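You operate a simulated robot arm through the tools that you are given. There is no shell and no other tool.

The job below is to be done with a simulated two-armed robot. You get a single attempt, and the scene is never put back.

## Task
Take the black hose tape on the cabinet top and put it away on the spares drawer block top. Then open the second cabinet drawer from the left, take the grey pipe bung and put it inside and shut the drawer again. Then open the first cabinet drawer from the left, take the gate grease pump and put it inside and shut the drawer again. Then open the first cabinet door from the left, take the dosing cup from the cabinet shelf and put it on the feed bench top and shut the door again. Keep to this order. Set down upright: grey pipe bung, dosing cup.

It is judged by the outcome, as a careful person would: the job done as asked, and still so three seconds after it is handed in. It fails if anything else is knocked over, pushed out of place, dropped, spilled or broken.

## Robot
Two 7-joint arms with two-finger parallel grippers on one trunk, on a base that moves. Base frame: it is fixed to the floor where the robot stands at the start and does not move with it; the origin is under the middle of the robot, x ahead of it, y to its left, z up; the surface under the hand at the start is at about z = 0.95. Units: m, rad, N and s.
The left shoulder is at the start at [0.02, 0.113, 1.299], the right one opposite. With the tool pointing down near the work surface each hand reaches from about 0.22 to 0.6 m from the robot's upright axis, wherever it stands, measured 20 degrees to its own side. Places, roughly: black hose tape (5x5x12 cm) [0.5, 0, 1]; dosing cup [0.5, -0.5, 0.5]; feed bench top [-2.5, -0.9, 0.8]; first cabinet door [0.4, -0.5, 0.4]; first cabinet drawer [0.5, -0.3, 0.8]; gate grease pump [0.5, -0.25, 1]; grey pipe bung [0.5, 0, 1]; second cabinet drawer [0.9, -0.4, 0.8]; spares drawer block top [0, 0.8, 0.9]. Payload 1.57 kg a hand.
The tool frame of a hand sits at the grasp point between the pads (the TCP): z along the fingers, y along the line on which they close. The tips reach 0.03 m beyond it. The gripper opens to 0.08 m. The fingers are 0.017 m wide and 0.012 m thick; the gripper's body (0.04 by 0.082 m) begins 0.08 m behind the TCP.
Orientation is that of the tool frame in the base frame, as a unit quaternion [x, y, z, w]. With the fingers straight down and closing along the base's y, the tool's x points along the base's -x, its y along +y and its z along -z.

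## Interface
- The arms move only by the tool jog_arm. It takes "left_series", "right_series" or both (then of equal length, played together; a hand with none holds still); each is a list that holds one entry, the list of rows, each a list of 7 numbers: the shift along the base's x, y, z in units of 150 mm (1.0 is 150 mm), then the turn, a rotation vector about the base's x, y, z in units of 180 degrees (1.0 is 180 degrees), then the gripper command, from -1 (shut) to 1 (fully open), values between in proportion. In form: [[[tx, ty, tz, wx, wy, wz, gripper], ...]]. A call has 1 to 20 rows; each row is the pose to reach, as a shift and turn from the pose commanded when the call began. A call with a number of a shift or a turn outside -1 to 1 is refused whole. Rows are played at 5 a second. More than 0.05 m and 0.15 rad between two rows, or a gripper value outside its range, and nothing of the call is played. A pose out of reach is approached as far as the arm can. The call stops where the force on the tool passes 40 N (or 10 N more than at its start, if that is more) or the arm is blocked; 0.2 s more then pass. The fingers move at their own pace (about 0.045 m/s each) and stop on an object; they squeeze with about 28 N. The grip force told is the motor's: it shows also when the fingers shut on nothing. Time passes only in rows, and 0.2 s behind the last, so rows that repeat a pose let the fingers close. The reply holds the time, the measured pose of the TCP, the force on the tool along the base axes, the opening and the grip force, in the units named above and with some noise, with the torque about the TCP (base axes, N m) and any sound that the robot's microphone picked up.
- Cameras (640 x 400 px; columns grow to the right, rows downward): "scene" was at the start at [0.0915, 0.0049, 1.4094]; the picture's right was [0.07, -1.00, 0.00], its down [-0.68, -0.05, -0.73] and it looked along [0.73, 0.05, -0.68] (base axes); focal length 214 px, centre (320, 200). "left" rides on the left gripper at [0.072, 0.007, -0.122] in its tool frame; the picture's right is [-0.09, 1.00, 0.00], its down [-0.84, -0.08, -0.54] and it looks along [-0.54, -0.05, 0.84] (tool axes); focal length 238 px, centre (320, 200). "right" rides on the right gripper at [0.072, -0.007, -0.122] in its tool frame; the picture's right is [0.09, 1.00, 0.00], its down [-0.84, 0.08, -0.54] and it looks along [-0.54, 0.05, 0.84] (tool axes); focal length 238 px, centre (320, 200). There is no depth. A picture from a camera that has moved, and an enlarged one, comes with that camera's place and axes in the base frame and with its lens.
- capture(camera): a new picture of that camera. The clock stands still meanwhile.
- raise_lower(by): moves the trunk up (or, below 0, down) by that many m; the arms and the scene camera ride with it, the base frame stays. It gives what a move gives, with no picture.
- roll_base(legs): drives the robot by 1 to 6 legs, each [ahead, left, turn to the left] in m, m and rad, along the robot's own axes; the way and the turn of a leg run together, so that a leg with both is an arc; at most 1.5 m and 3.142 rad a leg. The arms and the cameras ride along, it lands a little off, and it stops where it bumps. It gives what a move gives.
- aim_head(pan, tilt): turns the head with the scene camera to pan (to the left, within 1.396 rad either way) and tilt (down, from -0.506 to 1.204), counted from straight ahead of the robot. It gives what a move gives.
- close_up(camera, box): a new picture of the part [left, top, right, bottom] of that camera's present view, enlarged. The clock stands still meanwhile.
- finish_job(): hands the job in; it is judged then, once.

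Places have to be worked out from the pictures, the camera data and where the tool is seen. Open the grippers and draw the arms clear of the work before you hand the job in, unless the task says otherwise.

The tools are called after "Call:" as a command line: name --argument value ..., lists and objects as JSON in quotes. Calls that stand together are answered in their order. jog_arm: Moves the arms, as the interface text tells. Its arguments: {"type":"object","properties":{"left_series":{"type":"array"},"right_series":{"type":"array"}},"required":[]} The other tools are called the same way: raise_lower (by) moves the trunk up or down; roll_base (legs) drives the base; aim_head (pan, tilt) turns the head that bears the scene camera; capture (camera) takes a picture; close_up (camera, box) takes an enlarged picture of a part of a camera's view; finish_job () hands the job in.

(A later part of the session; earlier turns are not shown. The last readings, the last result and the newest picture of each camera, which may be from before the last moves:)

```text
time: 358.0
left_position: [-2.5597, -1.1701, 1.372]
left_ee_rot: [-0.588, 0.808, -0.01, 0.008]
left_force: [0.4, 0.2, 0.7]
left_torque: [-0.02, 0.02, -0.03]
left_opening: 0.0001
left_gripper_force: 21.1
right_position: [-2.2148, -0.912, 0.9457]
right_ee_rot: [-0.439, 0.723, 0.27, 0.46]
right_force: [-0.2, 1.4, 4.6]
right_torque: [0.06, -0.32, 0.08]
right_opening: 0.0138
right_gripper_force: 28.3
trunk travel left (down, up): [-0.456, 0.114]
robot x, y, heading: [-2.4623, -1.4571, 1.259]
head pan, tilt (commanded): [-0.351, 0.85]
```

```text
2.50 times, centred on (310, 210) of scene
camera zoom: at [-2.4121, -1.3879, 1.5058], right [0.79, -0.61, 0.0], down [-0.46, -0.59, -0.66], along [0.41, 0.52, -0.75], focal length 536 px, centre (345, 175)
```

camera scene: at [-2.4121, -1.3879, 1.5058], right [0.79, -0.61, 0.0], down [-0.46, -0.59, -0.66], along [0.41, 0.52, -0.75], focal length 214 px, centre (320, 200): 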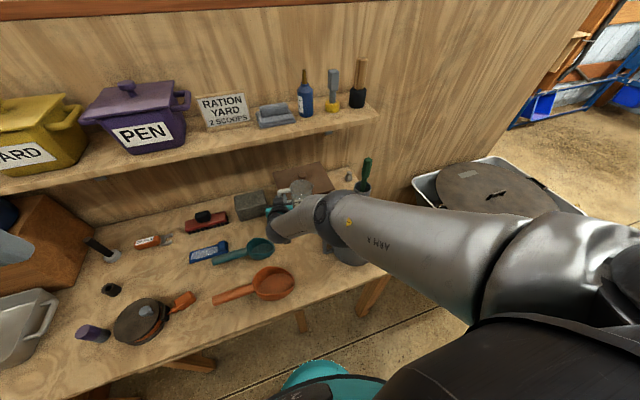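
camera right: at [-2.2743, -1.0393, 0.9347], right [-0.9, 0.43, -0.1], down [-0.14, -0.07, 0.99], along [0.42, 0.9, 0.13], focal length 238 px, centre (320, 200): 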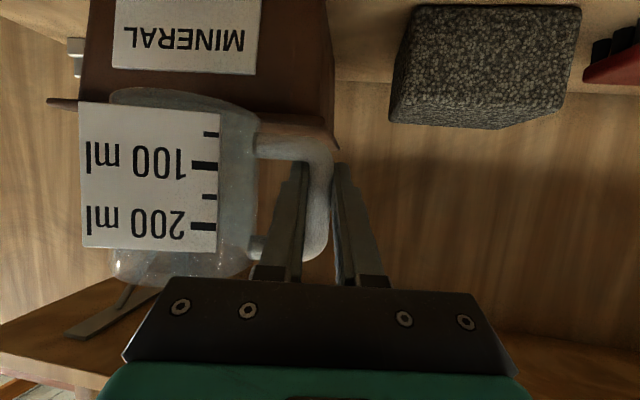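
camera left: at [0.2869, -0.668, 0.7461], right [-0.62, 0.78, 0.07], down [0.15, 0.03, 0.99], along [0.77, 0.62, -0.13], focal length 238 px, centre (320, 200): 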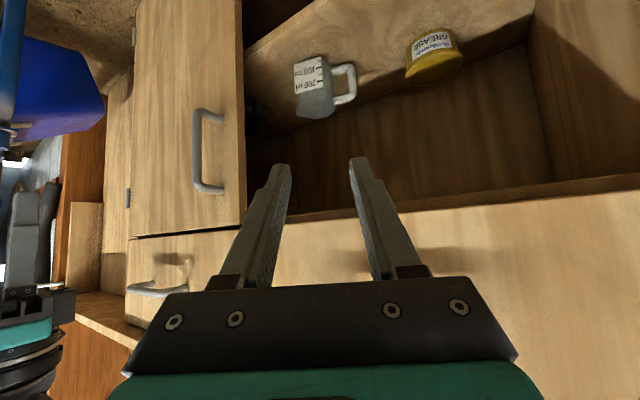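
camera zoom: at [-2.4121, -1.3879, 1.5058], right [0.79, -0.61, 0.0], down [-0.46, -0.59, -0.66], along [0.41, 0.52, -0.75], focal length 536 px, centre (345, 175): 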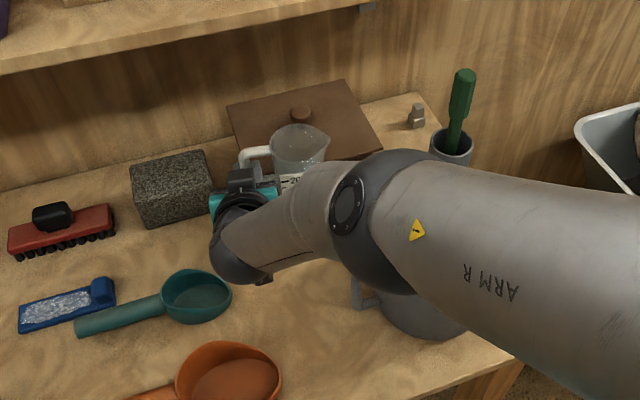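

There's a slight upward force, so the cup's back edge is probably just touching the MINERAL box's lid overhang. I'll lift 3 cm, then shift 4.5 cm back and 2.5 cm right, which keeps about 4-5 cm to both the lid and the pot.

Call:
raise_lower --by 0.03

Call:
roll_base --legs '[[-0.045, -0.025, 0]]'

Call:
capture --camera "right"

Call:
close_up --camera "scene" --box '[210, 130, 410, 290]'

```text
time: 358.8
left_position: [-2.559, -1.1682, 1.4026]
left_ee_rot: [-0.588, 0.809, -0.01, 0.007]
left_force: [0.0, 0.8, 0.8]
left_torque: [-0.01, 0.01, 0.01]
left_opening: 0.0001
left_gripper_force: 21.5
right_position: [-2.2153, -0.9135, 0.9749]
right_ee_rot: [-0.438, 0.724, 0.27, 0.459]
right_force: [0.0, -0.1, -1.6]
right_torque: [0.02, 0.05, 0.02]
right_opening: 0.0138
right_gripper_force: 27.8
trunk travel left (down, up): [-0.486, 0.084]
robot x, y, heading: [-2.4636, -1.4585, 1.258]
head pan, tilt (commanded): [-0.351, 0.85]
```

```text
time: 359.7
left_position: [-2.548, -1.2195, 1.4028]
left_ee_rot: [-0.588, 0.809, -0.01, 0.007]
left_force: [0.0, -0.9, 0.1]
left_torque: [0.05, 0.0, -0.01]
left_opening: 0.0
left_gripper_force: 21.5
right_position: [-2.2037, -0.9618, 0.9751]
right_ee_rot: [-0.439, 0.724, 0.271, 0.458]
right_force: [0.5, -0.3, -1.0]
right_torque: [0.0, 0.08, 0.05]
right_opening: 0.0139
right_gripper_force: 28.1
trunk travel left (down, up): [-0.486, 0.084]
robot x, y, heading: [-2.4487, -1.507, 1.255]
head pan, tilt (commanded): [-0.351, 0.85]
```

```text
taken
camera right: at [-2.264, -1.0905, 0.964], right [-0.9, 0.43, -0.09], down [-0.14, -0.07, 0.99], along [0.42, 0.9, 0.12], focal length 238 px, centre (320, 200)
```

right: 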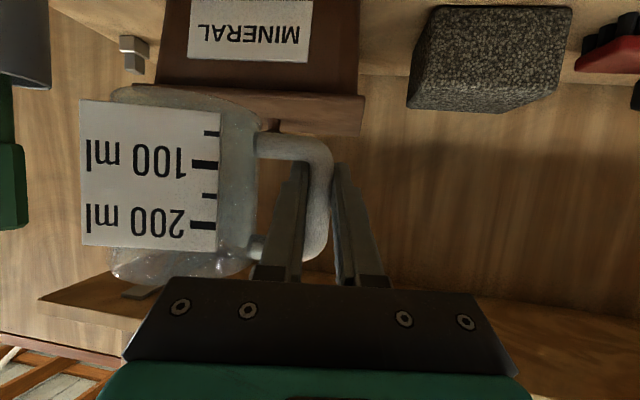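

```text
2.50 times, centred on (310, 210) of scene
camera zoom: at [-2.4009, -1.4387, 1.5358], right [0.79, -0.61, 0.0], down [-0.46, -0.59, -0.66], along [0.41, 0.52, -0.75], focal length 536 px, centre (345, 175)
```

zoom: 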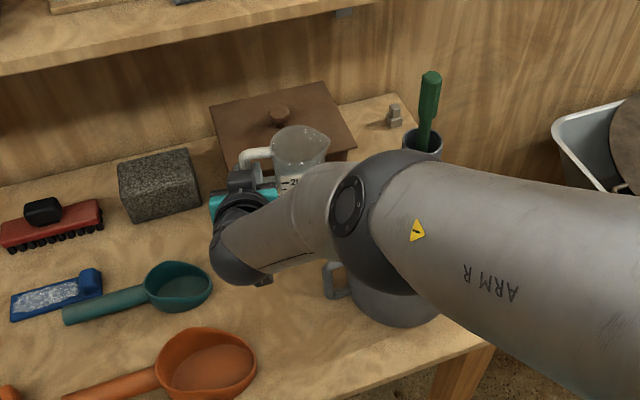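

The cup is still upright in the grip, now with room all around. I'll lower the trunk 9 cm and check again.

Call:
raise_lower --by -0.09

Call:
capture --camera "right"

Call:
close_up --camera "scene" --box '[210, 110, 410, 290]'

```text
time: 360.9
left_position: [-2.5475, -1.2171, 1.3114]
left_ee_rot: [-0.589, 0.808, -0.01, 0.007]
left_force: [0.4, -1.5, 0.0]
left_torque: [-0.01, -0.01, -0.01]
left_opening: 0.0003
left_gripper_force: 21.2
right_position: [-2.2041, -0.9617, 0.8859]
right_ee_rot: [-0.439, 0.724, 0.269, 0.459]
right_force: [-0.6, -0.4, 0.0]
right_torque: [0.01, 0.0, 0.01]
right_opening: 0.0139
right_gripper_force: 28.3
trunk travel left (down, up): [-0.396, 0.174]
robot x, y, heading: [-2.4522, -1.5083, 1.26]
head pan, tilt (commanded): [-0.351, 0.85]
```

```text
taken
camera right: at [-2.2642, -1.0894, 0.8736], right [-0.9, 0.43, -0.09], down [-0.14, -0.07, 0.99], along [0.42, 0.9, 0.12], focal length 238 px, centre (320, 200)
```

right: 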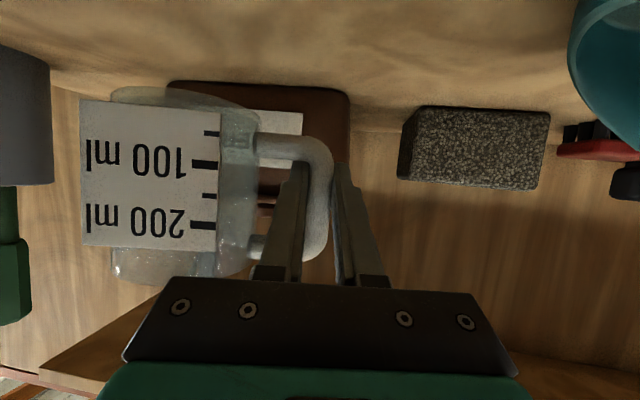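

```text
2.22 times, centred on (310, 200) of scene
camera zoom: at [-2.4013, -1.437, 1.4458], right [0.79, -0.61, 0.0], down [-0.46, -0.59, -0.66], along [0.41, 0.52, -0.75], focal length 477 px, centre (342, 200)
```

zoom: 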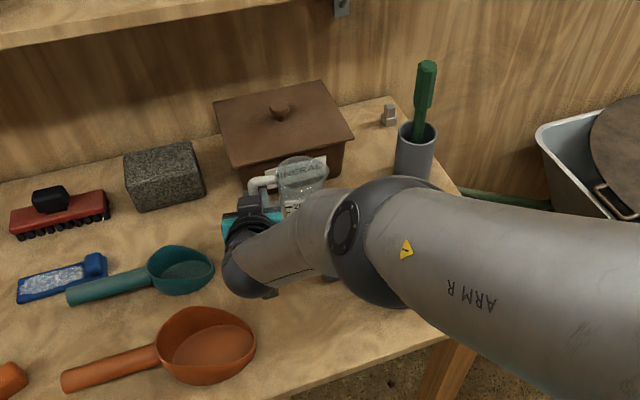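

Clear so far. I'll keep lowering in smaller steps with the trunk, watching the force.

Call:
raise_lower --by -0.03

Call:
capture --camera "right"

```text
time: 361.7
left_position: [-2.5484, -1.217, 1.2822]
left_ee_rot: [-0.589, 0.808, -0.011, 0.007]
left_force: [0.0, 0.0, 1.0]
left_torque: [-0.01, 0.02, 0.01]
left_opening: 0.0
left_gripper_force: 21.3
right_position: [-2.2037, -0.9618, 0.8548]
right_ee_rot: [-0.438, 0.724, 0.27, 0.459]
right_force: [0.7, -0.3, -0.6]
right_torque: [0.02, 0.05, -0.04]
right_opening: 0.0138
right_gripper_force: 27.7
trunk travel left (down, up): [-0.366, 0.204]
robot x, y, heading: [-2.4527, -1.5062, 1.256]
head pan, tilt (commanded): [-0.351, 0.85]
```

```text
taken
camera right: at [-2.2643, -1.0895, 0.8435], right [-0.9, 0.43, -0.09], down [-0.14, -0.07, 0.99], along [0.42, 0.9, 0.12], focal length 238 px, centre (320, 200)
```

right: 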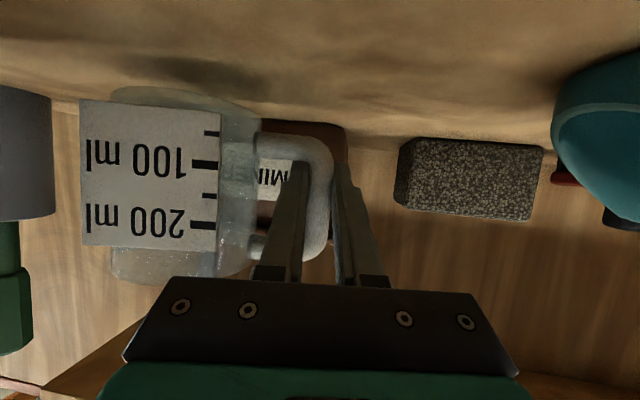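

Call:
raise_lower --by -0.008

Call:
raise_lower --by -0.005

Call:
capture --camera "right"

```text
time: 362.3
left_position: [-2.5485, -1.2183, 1.2742]
left_ee_rot: [-0.589, 0.808, -0.01, 0.007]
left_force: [-0.9, 1.4, 0.2]
left_torque: [0.01, -0.02, -0.01]
left_opening: 0.0
left_gripper_force: 21.5
right_position: [-2.2042, -0.9611, 0.8473]
right_ee_rot: [-0.439, 0.724, 0.27, 0.458]
right_force: [-0.9, -0.1, -0.2]
right_torque: [0.04, 0.05, -0.02]
right_opening: 0.0137
right_gripper_force: 27.4
trunk travel left (down, up): [-0.358, 0.212]
robot x, y, heading: [-2.4562, -1.5083, 1.255]
head pan, tilt (commanded): [-0.351, 0.85]
```

```text
time: 362.8
left_position: [-2.5478, -1.2178, 1.27]
left_ee_rot: [-0.588, 0.808, -0.01, 0.008]
left_force: [-0.6, 0.5, 0.5]
left_torque: [0.02, 0.0, 0.02]
left_opening: 0.0001
left_gripper_force: 21.1
right_position: [-2.2041, -0.9619, 0.8417]
right_ee_rot: [-0.439, 0.724, 0.269, 0.459]
right_force: [-0.4, 0.4, 0.0]
right_torque: [0.01, 0.04, 0.02]
right_opening: 0.0138
right_gripper_force: 27.9
trunk travel left (down, up): [-0.353, 0.217]
robot x, y, heading: [-2.4494, -1.5056, 1.261]
head pan, tilt (commanded): [-0.351, 0.85]
```

```text
taken
camera right: at [-2.2643, -1.0895, 0.8305], right [-0.9, 0.43, -0.09], down [-0.14, -0.07, 0.99], along [0.42, 0.9, 0.12], focal length 238 px, centre (320, 200)
```

right: 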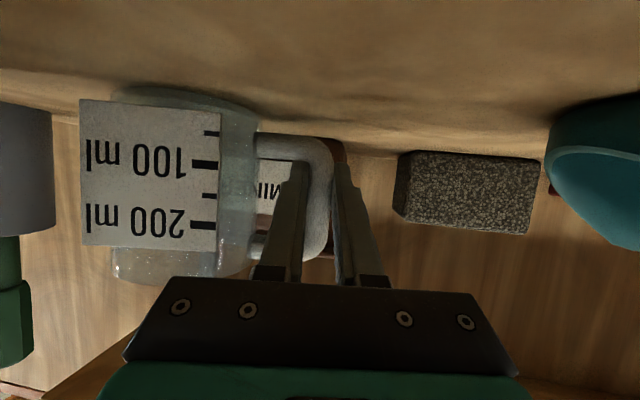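

Call:
raise_lower --by -0.004

Call:
raise_lower --by -0.003

Call:
capture --camera "right"

```text
time: 363.3
left_position: [-2.5482, -1.2186, 1.2654]
left_ee_rot: [-0.588, 0.808, -0.01, 0.007]
left_force: [-0.4, -0.6, 0.1]
left_torque: [0.01, 0.01, 0.0]
left_opening: 0.0002
left_gripper_force: 21.7
right_position: [-2.2049, -0.9594, 0.8402]
right_ee_rot: [-0.439, 0.722, 0.271, 0.46]
right_force: [-0.8, 1.2, 9.8]
right_torque: [-0.43, -0.25, -0.05]
right_opening: 0.0139
right_gripper_force: 27.9
trunk travel left (down, up): [-0.349, 0.221]
robot x, y, heading: [-2.448, -1.5049, 1.262]
head pan, tilt (commanded): [-0.351, 0.85]
```

```text
time: 363.9
left_position: [-2.55, -1.2187, 1.2634]
left_ee_rot: [-0.588, 0.809, -0.009, 0.008]
left_force: [0.5, -0.2, 0.5]
left_torque: [0.01, -0.01, -0.02]
left_opening: 0.0
left_gripper_force: 21.0
right_position: [-2.2048, -0.9599, 0.8386]
right_ee_rot: [-0.438, 0.721, 0.272, 0.462]
right_force: [-3.7, 2.5, 19.3]
right_torque: [-0.42, -0.5, -0.03]
right_opening: 0.0147
right_gripper_force: 28.3
trunk travel left (down, up): [-0.346, 0.224]
robot x, y, heading: [-2.451, -1.5056, 1.261]
head pan, tilt (commanded): [-0.351, 0.85]
```

```text
taken
camera right: at [-2.2647, -1.0879, 0.8262], right [-0.9, 0.43, -0.1], down [-0.14, -0.08, 0.99], along [0.42, 0.9, 0.13], focal length 238 px, centre (320, 200)
```

right: 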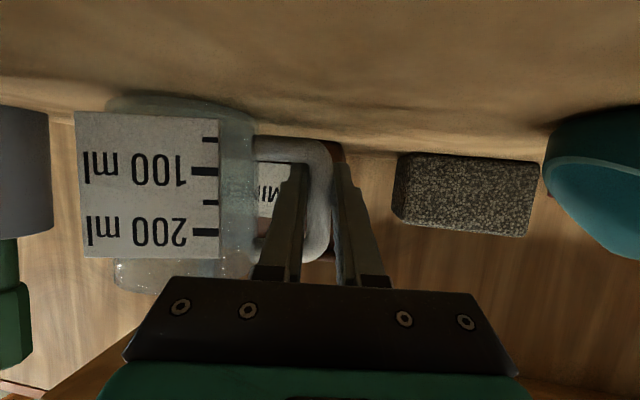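

Contact: the cup is resting on the bench (about 19 N). I'll ease off 3 mm, then open the fingers slowly and only slightly, since one is inside the handle loop.

Call:
raise_lower --by 0.003

Call:
jog_arm --right_series '[[[0, 0, 0, 0, 0, 0, -0.6], [0, 0, 0, 0, 0, 0, -0.45], [0, 0, 0, 0, 0, 0, -0.35], [0, 0, 0, 0, 0, 0, -0.25], [0, 0, 0, 0, 0, 0, -0.25], [0, 0, 0, 0, 0, 0, -0.25]]]'

Call:
capture --camera "right"

Call:
close_up --camera "right" --box '[50, 60, 400, 300]'

Call:
close_up --camera "scene" --box '[250, 130, 370, 230]'

```text
time: 364.4
left_position: [-2.5487, -1.2185, 1.2652]
left_ee_rot: [-0.589, 0.808, -0.01, 0.008]
left_force: [0.4, 1.0, -0.1]
left_torque: [0.0, -0.01, 0.02]
left_opening: 0.0
left_gripper_force: 20.9
right_position: [-2.2057, -0.9609, 0.838]
right_ee_rot: [-0.438, 0.723, 0.271, 0.46]
right_force: [-1.0, 3.4, 14.1]
right_torque: [-0.19, -0.36, 0.07]
right_opening: 0.0143
right_gripper_force: 28.1
trunk travel left (down, up): [-0.349, 0.221]
robot x, y, heading: [-2.4469, -1.5091, 1.265]
head pan, tilt (commanded): [-0.351, 0.85]
```

```text
time: 365.8
left_position: [-2.5487, -1.2173, 1.265]
left_ee_rot: [-0.588, 0.809, -0.01, 0.008]
left_force: [0.1, -0.7, -0.5]
left_torque: [-0.01, 0.0, 0.0]
left_opening: 0.0
left_gripper_force: 21.1
right_position: [-2.2051, -0.9611, 0.8393]
right_ee_rot: [-0.439, 0.724, 0.27, 0.459]
right_force: [0.0, 0.5, 0.3]
right_torque: [0.01, -0.01, 0.01]
right_opening: 0.03
right_gripper_force: 0.0
trunk travel left (down, up): [-0.349, 0.221]
robot x, y, heading: [-2.4532, -1.51, 1.261]
head pan, tilt (commanded): [-0.351, 0.85]
```

```text
taken
camera right: at [-2.2643, -1.0894, 0.8265], right [-0.9, 0.43, -0.09], down [-0.14, -0.07, 0.99], along [0.42, 0.9, 0.12], focal length 238 px, centre (320, 200)
```

right: 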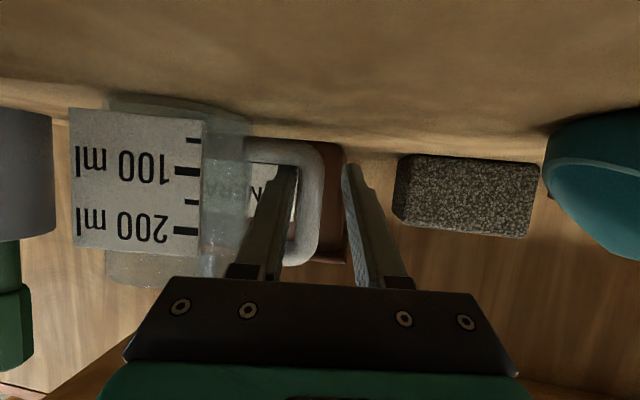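

```text
1.67 times, centred on (225, 180) of right
camera zoom: at [-2.2643, -1.0894, 0.8265], right [-0.9, 0.43, -0.09], down [-0.14, -0.07, 0.99], along [0.42, 0.9, 0.12], focal length 397 px, centre (478, 233)
```

zoom: 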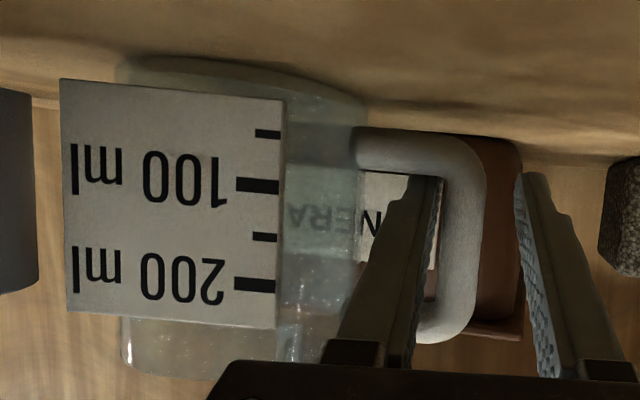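

```text
4.00 times, centred on (310, 180) of scene
camera zoom: at [-2.4014, -1.4369, 1.3987], right [0.79, -0.61, 0.0], down [-0.46, -0.59, -0.66], along [0.41, 0.52, -0.75], focal length 858 px, centre (360, 280)
```

zoom: 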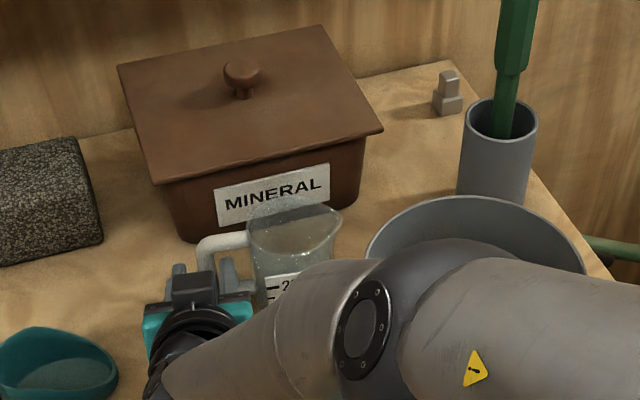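

The cup stands on the bench by itself, released. The bar sits close to the inner finger, so I'll first shift 3 mm toward the gap's middle, then withdraw along the finger axis.

Call:
jog_arm --right_series '[[[0.018, -0.009, 0, 0, 0, 0, -0.25], [-0.01, -0.062, 0.029, 0, 0, 0, -0.25], [-0.039, -0.115, 0.058, 0, 0, 0, -0.25], [-0.067, -0.168, 0.087, 0, 0, 0, -0.25], [-0.096, -0.221, 0.116, 0, 0, 0, -0.25], [-0.124, -0.274, 0.145, 0, 0, 0, -0.25], [-0.124, -0.274, 0.145, 0, 0, 0, -0.25]]]'

Call:
capture --camera "right"

```text
time: 367.4
left_position: [-2.5479, -1.2189, 1.2644]
left_ee_rot: [-0.588, 0.808, -0.009, 0.007]
left_force: [1.0, 0.1, 0.4]
left_torque: [0.01, 0.03, 0.03]
left_opening: 0.0
left_gripper_force: 21.9
right_position: [-2.2267, -0.9987, 0.8626]
right_ee_rot: [-0.437, 0.727, 0.265, 0.459]
right_force: [0.3, -0.2, -0.8]
right_torque: [0.0, 0.0, -0.02]
right_opening: 0.03
right_gripper_force: 0.0
right hand out of reach, approached as far as the arm can: row 4, 5, 6, 7
trunk travel left (down, up): [-0.349, 0.221]
robot x, y, heading: [-2.4507, -1.5081, 1.26]
head pan, tilt (commanded): [-0.351, 0.85]
```

```text
taken
camera right: at [-2.2864, -1.1271, 0.8519], right [-0.89, 0.44, -0.1], down [-0.14, -0.06, 0.99], along [0.43, 0.9, 0.12], focal length 238 px, centre (320, 200)
```

right: 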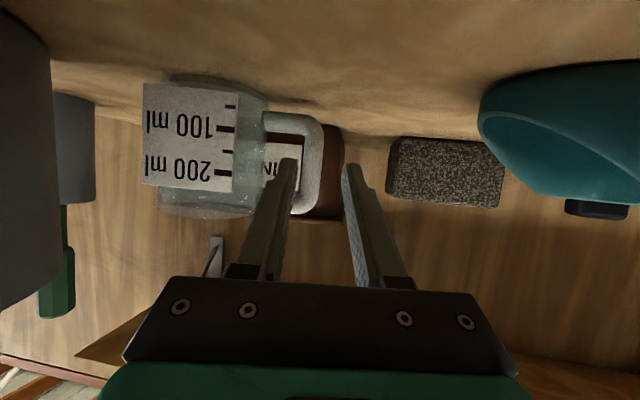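

The fingers are out of the loop and the cup stands upright on its own. I'll raise the trunk 10 cm, then back away from the bench.

Call:
raise_lower --by 0.12

Call:
roll_base --legs '[[-0.3, 0, 0]]'

Call:
aim_head --pan -0.2 --tilt 0.7

Call:
capture --camera "scene"

Call:
close_up --camera "scene" --box '[240, 120, 440, 280]'

Call:
capture --camera "right"

```text
time: 368.9
left_position: [-2.5485, -1.2171, 1.384]
left_ee_rot: [-0.589, 0.808, -0.01, 0.008]
left_force: [0.3, 0.1, 0.4]
left_torque: [0.0, 0.0, -0.01]
left_opening: 0.0
left_gripper_force: 21.2
right_position: [-2.2262, -0.9997, 0.9832]
right_ee_rot: [-0.437, 0.726, 0.265, 0.459]
right_force: [-0.2, -0.2, 0.0]
right_torque: [0.0, 0.01, 0.01]
right_opening: 0.0301
right_gripper_force: 0.1
trunk travel left (down, up): [-0.469, 0.101]
robot x, y, heading: [-2.4519, -1.5051, 1.263]
head pan, tilt (commanded): [-0.351, 0.85]
```

```text
time: 370.9
left_position: [-2.641, -1.5047, 1.3849]
left_ee_rot: [-0.589, 0.808, -0.01, 0.007]
left_force: [0.8, -0.8, -0.8]
left_torque: [0.02, -0.02, 0.0]
left_opening: 0.0
left_gripper_force: 21.2
right_position: [-2.317, -1.2875, 0.9822]
right_ee_rot: [-0.437, 0.727, 0.265, 0.459]
right_force: [0.6, -1.0, -0.2]
right_torque: [0.0, 0.01, -0.02]
right_opening: 0.0299
right_gripper_force: 0.1
trunk travel left (down, up): [-0.469, 0.101]
robot x, y, heading: [-2.5479, -1.7943, 1.26]
head pan, tilt (commanded): [-0.351, 0.85]
```

```text
time: 371.6
left_position: [-2.6399, -1.505, 1.3854]
left_ee_rot: [-0.588, 0.809, -0.01, 0.007]
left_force: [-0.3, 0.3, -0.2]
left_torque: [0.0, 0.01, 0.02]
left_opening: 0.0
left_gripper_force: 21.7
right_position: [-2.3179, -1.2861, 0.984]
right_ee_rot: [-0.438, 0.726, 0.266, 0.458]
right_force: [0.1, 0.6, -0.1]
right_torque: [-0.01, 0.0, -0.03]
right_opening: 0.0298
right_gripper_force: 0.1
trunk travel left (down, up): [-0.469, 0.101]
robot x, y, heading: [-2.5452, -1.7915, 1.263]
head pan, tilt (commanded): [-0.201, 0.7]
```

```text
taken
camera scene: at [-2.4998, -1.7114, 1.5309], right [0.87, -0.49, 0.0], down [-0.32, -0.56, -0.76], along [0.37, 0.67, -0.64], focal length 214 px, centre (320, 200)
```

scene: 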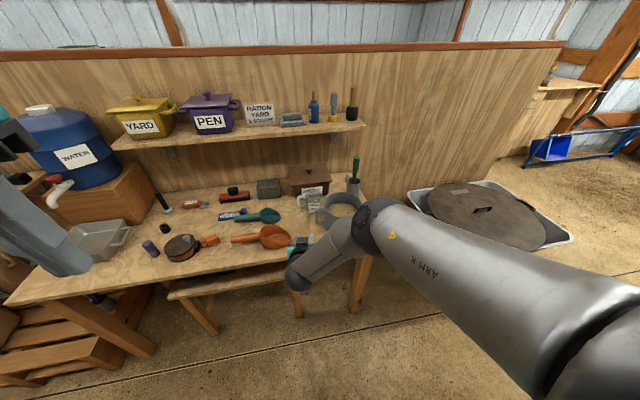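

```text
2.50 times, centred on (340, 200) of scene
camera zoom: at [-2.4998, -1.7114, 1.5309], right [0.87, -0.49, 0.0], down [-0.32, -0.56, -0.76], along [0.37, 0.67, -0.64], focal length 536 px, centre (270, 200)
```

zoom: 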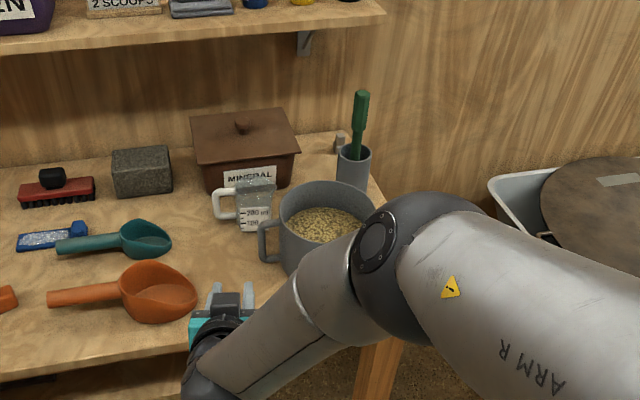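

```text
taken
camera right: at [-2.3783, -1.4141, 0.9717], right [-0.89, 0.44, -0.1], down [-0.14, -0.06, 0.99], along [0.43, 0.9, 0.12], focal length 238 px, centre (320, 200)
```

right: 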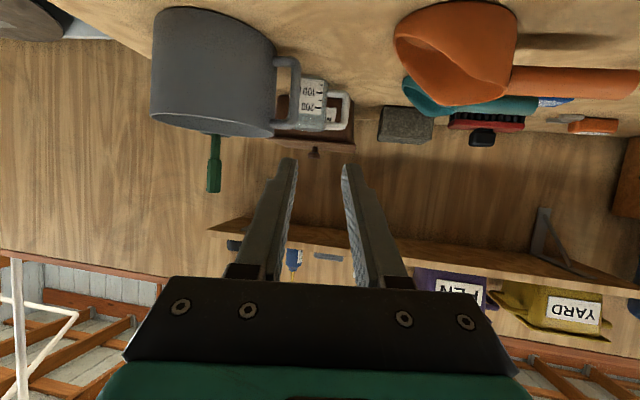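

The dosing cup stands upright on the feed bench, and the pot, box and scoops are all undisturbed. Now I'll tuck the right hand and drive back to shut the cabinet door.

Call:
jog_arm --right_series '[[[0.01, -0.1, 0.05, -0.0362, 0.016, 0.0057, -0.25], [0.03, -0.2, 0.1, -0.0724, 0.032, 0.0113, -0.5], [0.05, -0.3, 0.15, -0.1087, 0.0479, 0.017, -1], [0.06, -0.4, 0.2, -0.1449, 0.0639, 0.0227, -1], [0.08, -0.5, 0.25, -0.1811, 0.0799, 0.0283, -1], [0.1, -0.6, 0.3, -0.2173, 0.0959, 0.034, -1], [0.11, -0.7, 0.35, -0.2536, 0.1118, 0.0397, -1], [0.13, -0.8, 0.4, -0.2898, 0.1278, 0.0453, -1], [0.139, -0.883, 0.4, -0.326, 0.1438, 0.051, -1], [0.139, -0.883, 0.4, -0.326, 0.1438, 0.051, -1]]]'

Call:
roll_base --legs '[[0, -1.15, -0.01], [0, -1.15, 0]]'

Call:
aim_head --pan 0.0 --tilt 0.5

Call:
capture --camera "scene"

```text
time: 373.8
left_position: [-2.6406, -1.504, 1.3843]
left_ee_rot: [-0.588, 0.809, -0.01, 0.007]
left_force: [0.5, 0.0, 0.1]
left_torque: [0.0, -0.02, 0.0]
left_opening: 0.0
left_gripper_force: 21.6
right_position: [-2.2961, -1.4191, 1.0423]
right_ee_rot: [-0.591, 0.807, 0.0, -0.001]
right_force: [-0.1, -0.1, 0.7]
right_torque: [0.01, -0.01, -0.01]
right_opening: 0.0
right_gripper_force: 21.4
trunk travel left (down, up): [-0.469, 0.101]
robot x, y, heading: [-2.5436, -1.7932, 1.258]
head pan, tilt (commanded): [-0.201, 0.7]
```

```text
time: 385.3
left_position: [-0.422, -2.2647, 1.3865]
left_ee_rot: [-0.576, 0.818, -0.01, 0.007]
left_force: [-0.3, 0.2, -0.5]
left_torque: [0.03, 0.02, -0.03]
left_opening: 0.0
left_gripper_force: 20.9
right_position: [-0.0753, -2.1899, 1.0425]
right_ee_rot: [-0.577, 0.817, 0.0, 0.001]
right_force: [0.1, 0.4, 0.2]
right_torque: [-0.02, 0.03, 0.0]
right_opening: 0.0
right_gripper_force: 21.6
trunk travel left (down, up): [-0.469, 0.101]
robot x, y, heading: [-0.3365, -2.5554, 1.231]
head pan, tilt (commanded): [-0.201, 0.7]
```

```text
time: 386.1
left_position: [-0.4226, -2.2645, 1.3854]
left_ee_rot: [-0.576, 0.817, -0.01, 0.008]
left_force: [-0.4, -0.1, 0.5]
left_torque: [-0.01, -0.01, 0.02]
left_opening: 0.0
left_gripper_force: 21.8
right_position: [-0.0748, -2.1895, 1.0426]
right_ee_rot: [-0.577, 0.817, 0.0, 0.0]
right_force: [0.4, -0.1, -0.6]
right_torque: [-0.01, 0.0, 0.01]
right_opening: 0.0001
right_gripper_force: 21.2
trunk travel left (down, up): [-0.469, 0.101]
robot x, y, heading: [-0.3344, -2.5537, 1.226]
head pan, tilt (commanded): [0.0, 0.499]
```

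```text
taken
camera scene: at [-0.3014, -2.4626, 1.5486], right [0.94, -0.34, 0.0], down [-0.16, -0.45, -0.88], along [0.3, 0.83, -0.48], focal length 214 px, centre (320, 200)
```

scene: 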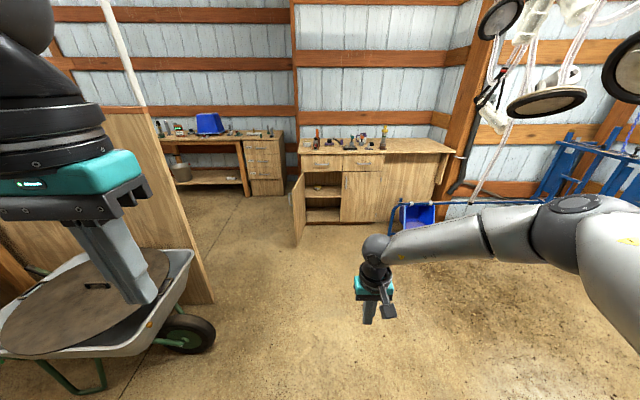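

The open door is visible ahead. I'll drive up to just left of it, staying clear of the partition's end.

Call:
roll_base --legs '[[1.3, 0.15, 0.026], [0, 0.24, 0]]'

Call:
aim_head --pan -0.2 --tilt 0.75

Call:
capture --camera "scene"

```text
time: 394.1
left_position: [-0.3798, -0.9013, 1.3847]
left_ee_rot: [-0.59, 0.807, -0.009, 0.007]
left_force: [0.5, -0.1, -0.2]
left_torque: [-0.03, -0.03, 0.01]
left_opening: 0.0
left_gripper_force: 20.4
right_position: [-0.0362, -0.8138, 1.0422]
right_ee_rot: [-0.592, 0.806, 0.0, 0.0]
right_force: [0.2, 0.0, 0.5]
right_torque: [-0.02, -0.01, 0.02]
right_opening: 0.0
right_gripper_force: 21.8
trunk travel left (down, up): [-0.469, 0.101]
robot x, y, heading: [-0.2839, -1.1906, 1.263]
head pan, tilt (commanded): [0.0, 0.499]
```

```text
time: 394.8
left_position: [-0.3792, -0.9015, 1.3857]
left_ee_rot: [-0.59, 0.807, -0.01, 0.007]
left_force: [-0.1, -0.4, 0.3]
left_torque: [-0.02, -0.01, 0.06]
left_opening: 0.0
left_gripper_force: 21.4
right_position: [-0.0353, -0.8161, 1.0436]
right_ee_rot: [-0.591, 0.807, 0.0, 0.0]
right_force: [-0.1, -0.2, 0.3]
right_torque: [-0.02, 0.01, 0.01]
right_opening: 0.0002
right_gripper_force: 20.9
trunk travel left (down, up): [-0.469, 0.101]
robot x, y, heading: [-0.284, -1.1902, 1.26]
head pan, tilt (commanded): [-0.201, 0.75]
```

```text
taken
camera scene: at [-0.239, -1.1102, 1.5268], right [0.87, -0.49, 0.0], down [-0.33, -0.6, -0.73], along [0.36, 0.64, -0.68], focal length 214 px, centre (320, 200)
```

scene: 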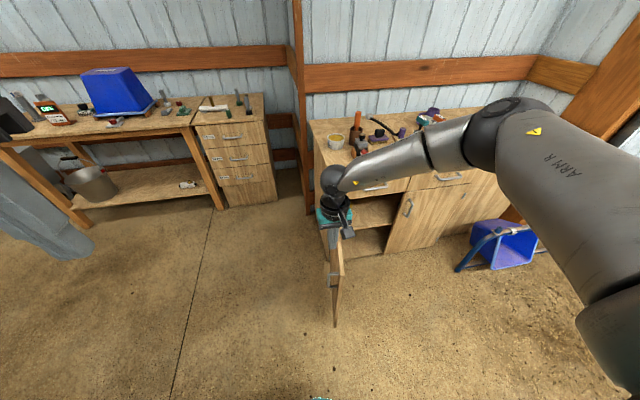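

I'll shift a little left so the hand clears the door's edge, lower the trunk to bring the hand to door height, then tilt the closed hand forward to push.

Call:
roll_base --legs '[[-0.06, 0.07, -0.006]]'

Call:
raise_lower --by -0.4

Call:
jog_arm --right_series '[[[0.03, 0.1, 0, 0.034, -0.011, 0, -1], [0.07, 0.22, 0, 0.068, -0.022, 0, -1], [0.11, 0.35, 0, 0.102, -0.033, 0, -1], [0.15, 0.48, 0, 0.136, -0.044, 0, -1], [0.19, 0.6, 0, 0.17, -0.055, 0, -1], [0.22, 0.7, 0, 0.204, -0.066, 0, -1], [0.245, 0.762, 0, 0.238, -0.0765, 0, -1], [0.245, 0.762, 0, 0.238, -0.0765, 0, -1]]]'

Call:
capture --camera "scene"

Call:
capture --camera "right"

```text
time: 395.9
left_position: [-0.4422, -0.9292, 1.383]
left_ee_rot: [-0.588, 0.809, -0.01, 0.002]
left_force: [0.6, -0.5, 1.5]
left_torque: [0.04, 0.03, -0.03]
left_opening: 0.0
left_gripper_force: 21.0
right_position: [-0.1006, -0.8449, 1.0411]
right_ee_rot: [-0.59, 0.807, 0.001, -0.002]
right_force: [-0.2, -0.2, 0.2]
right_torque: [-0.02, -0.02, -0.03]
right_opening: 0.0
right_gripper_force: 20.9
trunk travel left (down, up): [-0.469, 0.101]
robot x, y, heading: [-0.3528, -1.2186, 1.257]
head pan, tilt (commanded): [-0.201, 0.75]
stopped in leg 1: the robot was blocked; the commanded pose is now the measured one
```

```text
time: 399.8
left_position: [-0.4476, -0.931, 0.9834]
left_ee_rot: [-0.588, 0.809, -0.01, 0.005]
left_force: [-0.3, -0.8, -0.1]
left_torque: [0.0, 0.0, 0.01]
left_opening: 0.0001
left_gripper_force: 21.2
right_position: [-0.1039, -0.8458, 0.6425]
right_ee_rot: [-0.59, 0.807, 0.0, -0.001]
right_force: [0.3, 0.0, -0.6]
right_torque: [0.0, 0.03, -0.01]
right_opening: 0.0
right_gripper_force: 21.5
trunk travel left (down, up): [-0.069, 0.501]
robot x, y, heading: [-0.3502, -1.2213, 1.254]
head pan, tilt (commanded): [-0.201, 0.75]
```

```text
time: 401.6
left_position: [-0.4478, -0.9321, 0.9845]
left_ee_rot: [-0.588, 0.809, -0.009, 0.005]
left_force: [-0.6, 0.2, -0.6]
left_torque: [0.02, 0.01, 0.01]
left_opening: 0.0
left_gripper_force: 21.3
right_position: [-0.0669, -0.7321, 0.6423]
right_ee_rot: [-0.545, 0.746, 0.226, 0.309]
right_force: [0.1, 1.0, -0.8]
right_torque: [-0.04, -0.02, -0.01]
right_opening: 0.0001
right_gripper_force: 21.2
trunk travel left (down, up): [-0.069, 0.501]
robot x, y, heading: [-0.3518, -1.2223, 1.259]
head pan, tilt (commanded): [-0.201, 0.75]
```

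```text
taken
camera scene: at [-0.309, -1.1405, 1.1267], right [0.87, -0.49, 0.0], down [-0.34, -0.59, -0.73], along [0.36, 0.64, -0.68], focal length 214 px, centre (320, 200)
```

scene: 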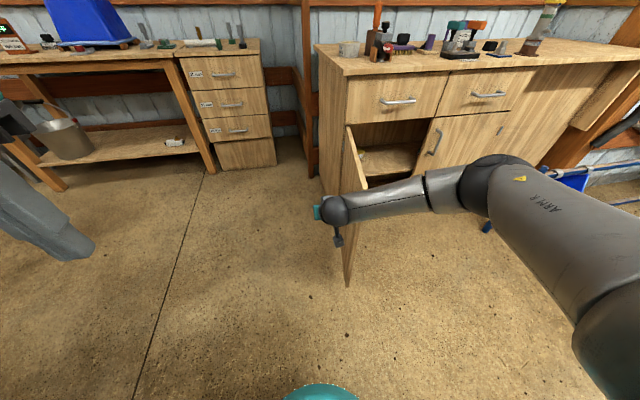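

```text
taken
camera right: at [-0.102, -0.8649, 0.6776], right [-0.97, 0.24, -0.07], down [-0.01, 0.22, 0.97], along [0.25, 0.94, -0.21], focal length 238 px, centre (320, 200)
```

right: 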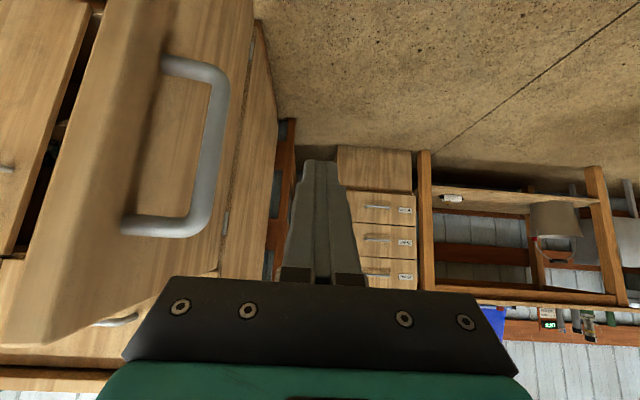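

The closed hand is just left of the open door at handle height. I'll swing the door toward closed by moving the base right, so the fingers press on the outside near the handle, in small legs following the arc.

Call:
roll_base --legs '[[0.005, -0.18, 0], [0.02, -0.134, 0]]'

Call:
capture --camera "scene"

Call:
capture --camera "right"

```text
time: 404.0
left_position: [-0.1366, -1.006, 0.9842]
left_ee_rot: [-0.588, 0.809, -0.011, 0.005]
left_force: [-0.1, -0.1, -0.5]
left_torque: [0.01, 0.02, 0.05]
left_opening: 0.0
left_gripper_force: 21.0
right_position: [0.2421, -0.8058, 0.6424]
right_ee_rot: [-0.546, 0.746, 0.226, 0.308]
right_force: [0.0, 0.7, 0.0]
right_torque: [-0.03, 0.01, 0.01]
right_opening: 0.0
right_gripper_force: 21.3
trunk travel left (down, up): [-0.069, 0.501]
robot x, y, heading: [-0.042, -1.2937, 1.26]
head pan, tilt (commanded): [-0.201, 0.75]
```

```text
taken
camera scene: at [0.0021, -1.2149, 1.1267], right [0.87, -0.49, 0.0], down [-0.33, -0.59, -0.73], along [0.36, 0.64, -0.68], focal length 214 px, centre (320, 200)
```

scene: 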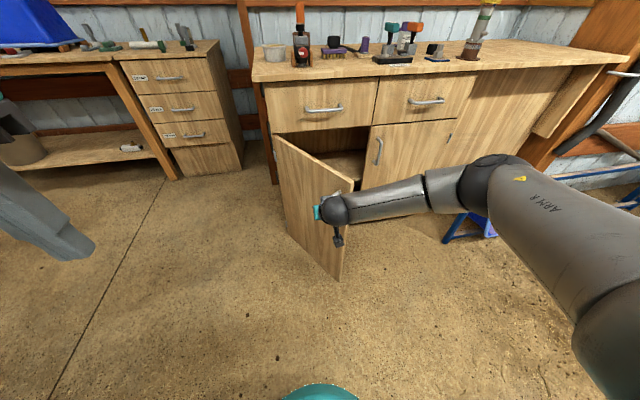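

```text
taken
camera right: at [0.208, -0.9388, 0.6778], right [-0.97, 0.24, -0.07], down [-0.01, 0.22, 0.97], along [0.25, 0.95, -0.21], focal length 238 px, centre (320, 200)
```

right: 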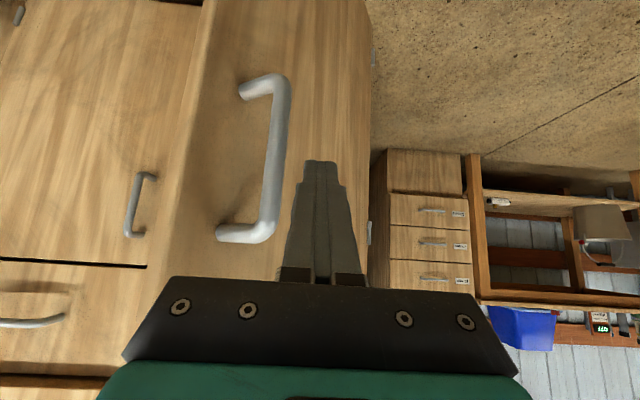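

The door has swung to about 55°. I'll raise the hand 3.5 cm so the palm passes above the handle's top, then keep pushing on the door face with the fingertips, left of the handle.

Call:
raise_lower --by 0.03

Call:
roll_base --legs '[[0.09, -0.012, 0], [0.048, -0.062, 0], [0.062, -0.048, 0]]'

Call:
capture --camera "scene"

Call:
capture --camera "right"

```text
time: 404.8
left_position: [-0.1373, -1.0063, 1.0137]
left_ee_rot: [-0.588, 0.809, -0.011, 0.005]
left_force: [0.0, -0.2, -0.5]
left_torque: [-0.01, 0.01, -0.02]
left_opening: 0.0001
left_gripper_force: 22.0
right_position: [0.2427, -0.8055, 0.6725]
right_ee_rot: [-0.547, 0.745, 0.226, 0.308]
right_force: [0.7, 0.8, -0.7]
right_torque: [0.01, -0.03, 0.04]
right_opening: 0.0
right_gripper_force: 21.0
trunk travel left (down, up): [-0.099, 0.471]
robot x, y, heading: [-0.0419, -1.295, 1.255]
head pan, tilt (commanded): [-0.201, 0.75]
```

```text
time: 407.2
left_position: [0.0384, -0.8531, 1.0146]
left_ee_rot: [-0.589, 0.808, -0.011, 0.005]
left_force: [0.2, 0.1, 0.3]
left_torque: [-0.01, -0.02, -0.01]
left_opening: 0.0
left_gripper_force: 21.3
right_position: [0.4193, -0.6533, 0.6717]
right_ee_rot: [-0.547, 0.745, 0.226, 0.307]
right_force: [-0.3, 0.4, -0.5]
right_torque: [0.0, -0.01, 0.01]
right_opening: 0.0
right_gripper_force: 21.4
trunk travel left (down, up): [-0.099, 0.471]
robot x, y, heading: [0.1343, -1.1397, 1.261]
head pan, tilt (commanded): [-0.201, 0.75]
```

```text
taken
camera scene: at [0.179, -1.062, 1.1567], right [0.87, -0.49, 0.0], down [-0.33, -0.6, -0.73], along [0.36, 0.64, -0.68], focal length 214 px, centre (320, 200)
```

scene: 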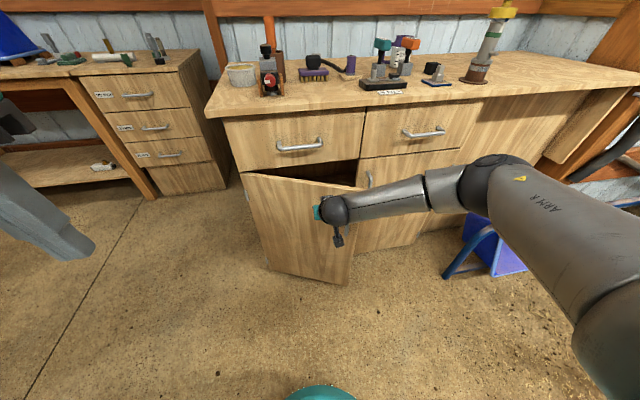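

```text
taken
camera right: at [0.3848, -0.7858, 0.7077], right [-0.97, 0.24, -0.07], down [-0.01, 0.22, 0.97], along [0.25, 0.95, -0.21], focal length 238 px, centre (320, 200)
```

right: 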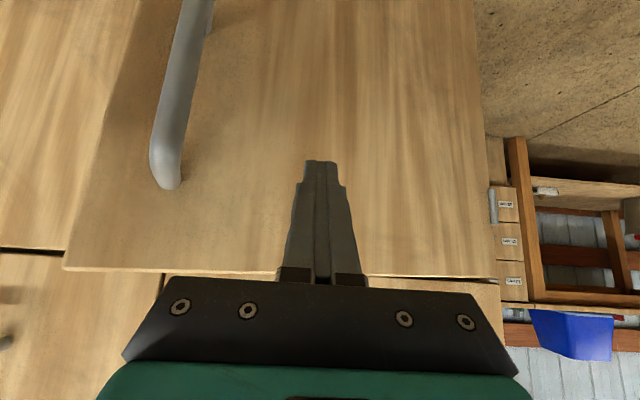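

The door is at about 28°. I'll continue with two more small legs and then finish with the arm, using its force limit.

Call:
roll_base --legs '[[0.07, -0.03, 0], [0.035, -0.01, 0]]'

Call:
jog_arm --right_series '[[[0.01, 0.03, 0, 0, 0, 0, -1], [0.021, 0.063, 0, 0, 0, 0, -1], [0.031, 0.095, 0, 0, 0, 0, -1], [0.042, 0.127, 0, 0, 0, 0, -1], [0.052, 0.158, 0, 0, 0, 0, -1], [0.062, 0.19, 0, 0, 0, 0, -1], [0.073, 0.222, 0, 0, 0, 0, -1], [0.083, 0.253, 0, 0, 0, 0, -1], [0.094, 0.285, 0, 0, 0, 0, -1], [0.104, 0.317, 0, 0, 0, 0, -1]]]'

Call:
capture --camera "scene"

Call:
capture --camera "right"

```text
time: 408.7
left_position: [0.1064, -0.7655, 1.0152]
left_ee_rot: [-0.589, 0.808, -0.01, 0.005]
left_force: [0.1, 0.0, 0.5]
left_torque: [0.01, 0.01, 0.0]
left_opening: 0.0002
left_gripper_force: 21.6
right_position: [0.4875, -0.5659, 0.6725]
right_ee_rot: [-0.547, 0.745, 0.226, 0.307]
right_force: [0.4, 0.1, 0.5]
right_torque: [-0.02, -0.01, 0.02]
right_opening: 0.0
right_gripper_force: 21.6
trunk travel left (down, up): [-0.099, 0.471]
robot x, y, heading: [0.2091, -1.0543, 1.261]
head pan, tilt (commanded): [-0.201, 0.75]
```

```text
time: 411.0
left_position: [0.1076, -0.7691, 1.0144]
left_ee_rot: [-0.59, 0.808, -0.01, 0.006]
left_force: [0.2, 0.7, -0.2]
left_torque: [-0.04, 0.0, 0.02]
left_opening: 0.0
left_gripper_force: 20.8
right_position: [0.4993, -0.5244, 0.6699]
right_ee_rot: [-0.548, 0.746, 0.225, 0.305]
right_force: [-5.0, -27.7, 21.9]
right_torque: [0.43, 0.09, -0.04]
right_opening: 0.0
right_gripper_force: 21.7
trunk travel left (down, up): [-0.099, 0.471]
robot x, y, heading: [0.206, -1.0589, 1.261]
head pan, tilt (commanded): [-0.201, 0.75]
stopped in row 10 (right hand): the force on the tool passed its limit at 43 N (the readings are from after the stop); the commanded pose is now the measured one
```

```text
taken
camera scene: at [0.247, -0.9779, 1.157], right [0.87, -0.49, 0.0], down [-0.33, -0.59, -0.73], along [0.36, 0.64, -0.68], focal length 214 px, centre (320, 200)
```

scene: 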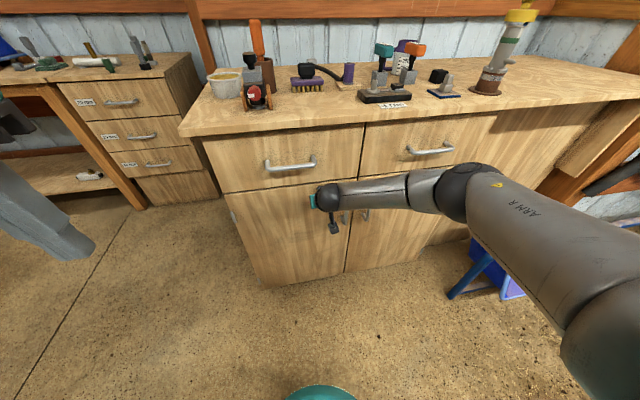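

```text
taken
camera right: at [0.4664, -0.6564, 0.706], right [-0.97, 0.23, -0.06], down [-0.01, 0.23, 0.97], along [0.24, 0.94, -0.22], focal length 238 px, centre (320, 200)
```

right: 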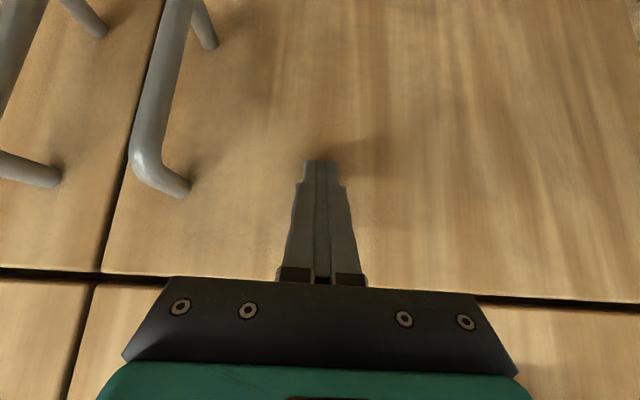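

The push met solid resistance, so the door appears shut. I'll back away and inspect it.

Call:
roll_base --legs '[[-0.25, 0, 0]]'

Call:
aim_head --pan 0.0 --tilt 0.7

Call:
capture --camera "scene"

Call:
close_up --camera "scene" --box '[200, 90, 500, 290]'

Call:
capture --camera "right"

```text
time: 412.8
left_position: [0.0338, -1.0029, 1.0142]
left_ee_rot: [-0.59, 0.807, -0.01, 0.005]
left_force: [0.4, -1.1, 0.4]
left_torque: [0.02, 0.01, 0.0]
left_opening: 0.0
left_gripper_force: 21.0
right_position: [0.4257, -0.7568, 0.668]
right_ee_rot: [-0.548, 0.746, 0.224, 0.305]
right_force: [0.7, -0.9, 0.4]
right_torque: [0.01, 0.02, -0.02]
right_opening: 0.0
right_gripper_force: 20.6
trunk travel left (down, up): [-0.099, 0.471]
robot x, y, heading: [0.1305, -1.2867, 1.258]
head pan, tilt (commanded): [-0.201, 0.75]
```

```text
time: 413.5
left_position: [0.0333, -1.0019, 1.0142]
left_ee_rot: [-0.589, 0.808, -0.01, 0.005]
left_force: [-0.3, -0.3, -0.4]
left_torque: [0.02, 0.01, 0.01]
left_opening: 0.0
left_gripper_force: 21.6
right_position: [0.4261, -0.7549, 0.6678]
right_ee_rot: [-0.549, 0.746, 0.223, 0.305]
right_force: [-0.5, 0.4, 0.1]
right_torque: [0.0, 0.02, 0.0]
right_opening: 0.0001
right_gripper_force: 21.7
trunk travel left (down, up): [-0.099, 0.471]
robot x, y, heading: [0.1308, -1.2905, 1.265]
head pan, tilt (commanded): [0.0, 0.7]
```

```text
taken
camera scene: at [0.1583, -1.2011, 1.1609], right [0.95, -0.3, 0.0], down [-0.2, -0.61, -0.76], along [0.23, 0.73, -0.64], focal length 214 px, centre (320, 200)
```

scene: 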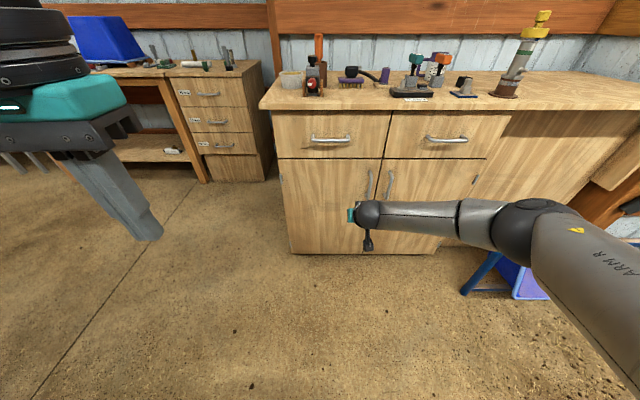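

```text
2.00 times, centred on (350, 190) of scene
camera zoom: at [0.1583, -1.2011, 1.1609], right [0.95, -0.3, 0.0], down [-0.2, -0.61, -0.76], along [0.23, 0.73, -0.64], focal length 429 px, centre (260, 220)
```

zoom: 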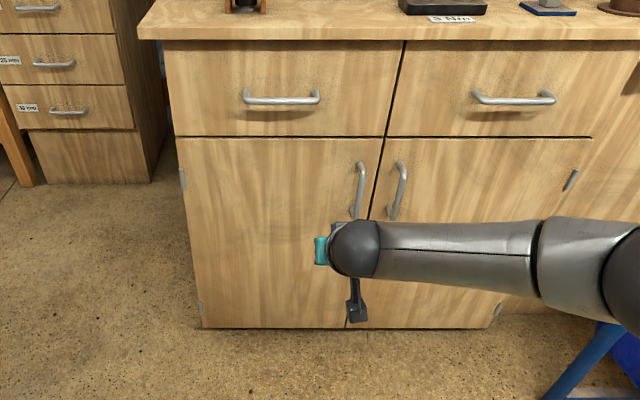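

```text
taken
camera right: at [0.3923, -0.8882, 0.7052], right [-0.97, 0.23, -0.06], down [-0.01, 0.23, 0.97], along [0.24, 0.94, -0.22], focal length 238 px, centre (320, 200)
```

right: 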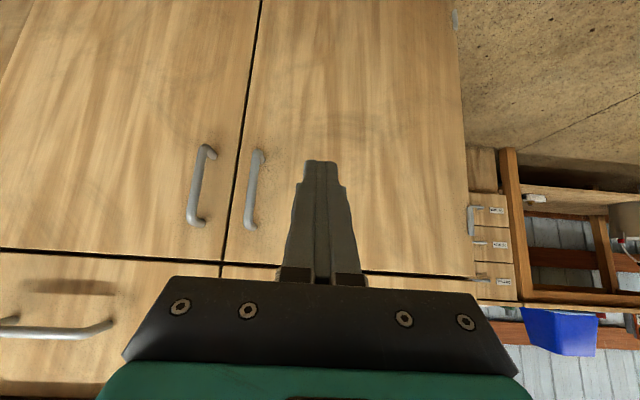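

The door and both drawers look flush. I'll check that the tape still stands on the drawer block, and what the left arm brushed earlier near the partition's end.

Call:
close_up --camera "scene" --box '[130, 20, 350, 180]'

Call:
aim_head --pan 1.39 --tilt 0.55

Call:
capture --camera "scene"

```text
2.50 times, centred on (240, 100) of scene
camera zoom: at [0.1583, -1.2011, 1.1609], right [0.95, -0.3, 0.0], down [-0.2, -0.61, -0.76], along [0.23, 0.73, -0.64], focal length 536 px, centre (520, 450)
```

zoom: 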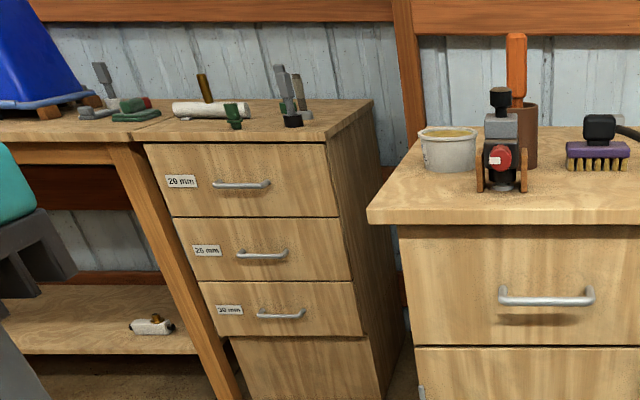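

```text
time: 415.0
left_position: [0.0329, -1.0002, 1.0149]
left_ee_rot: [-0.589, 0.808, -0.01, 0.006]
left_force: [-0.2, -0.1, 0.4]
left_torque: [-0.01, 0.01, -0.03]
left_opening: 0.0
left_gripper_force: 21.0
right_position: [0.4252, -0.7554, 0.6681]
right_ee_rot: [-0.549, 0.745, 0.224, 0.305]
right_force: [0.3, 1.2, 0.0]
right_torque: [0.0, 0.03, -0.02]
right_opening: 0.0
right_gripper_force: 21.4
trunk travel left (down, up): [-0.099, 0.471]
robot x, y, heading: [0.1306, -1.2947, 1.265]
head pan, tilt (commanded): [1.389, 0.55]
```

```text
taken
camera scene: at [0.0533, -1.2397, 1.1741], right [0.47, 0.88, 0.0], down [0.46, -0.25, -0.85], along [-0.75, 0.4, -0.52], focal length 214 px, centre (320, 200)
```

scene: 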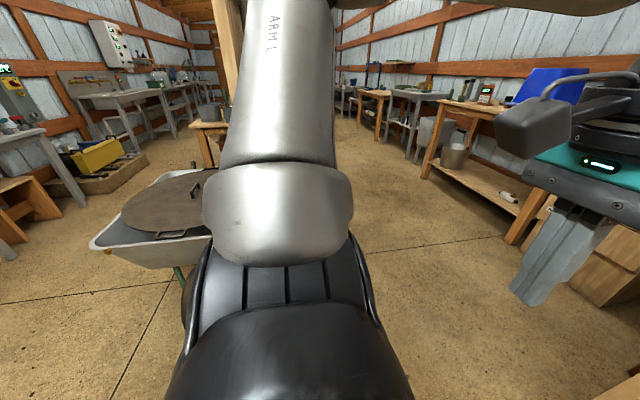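

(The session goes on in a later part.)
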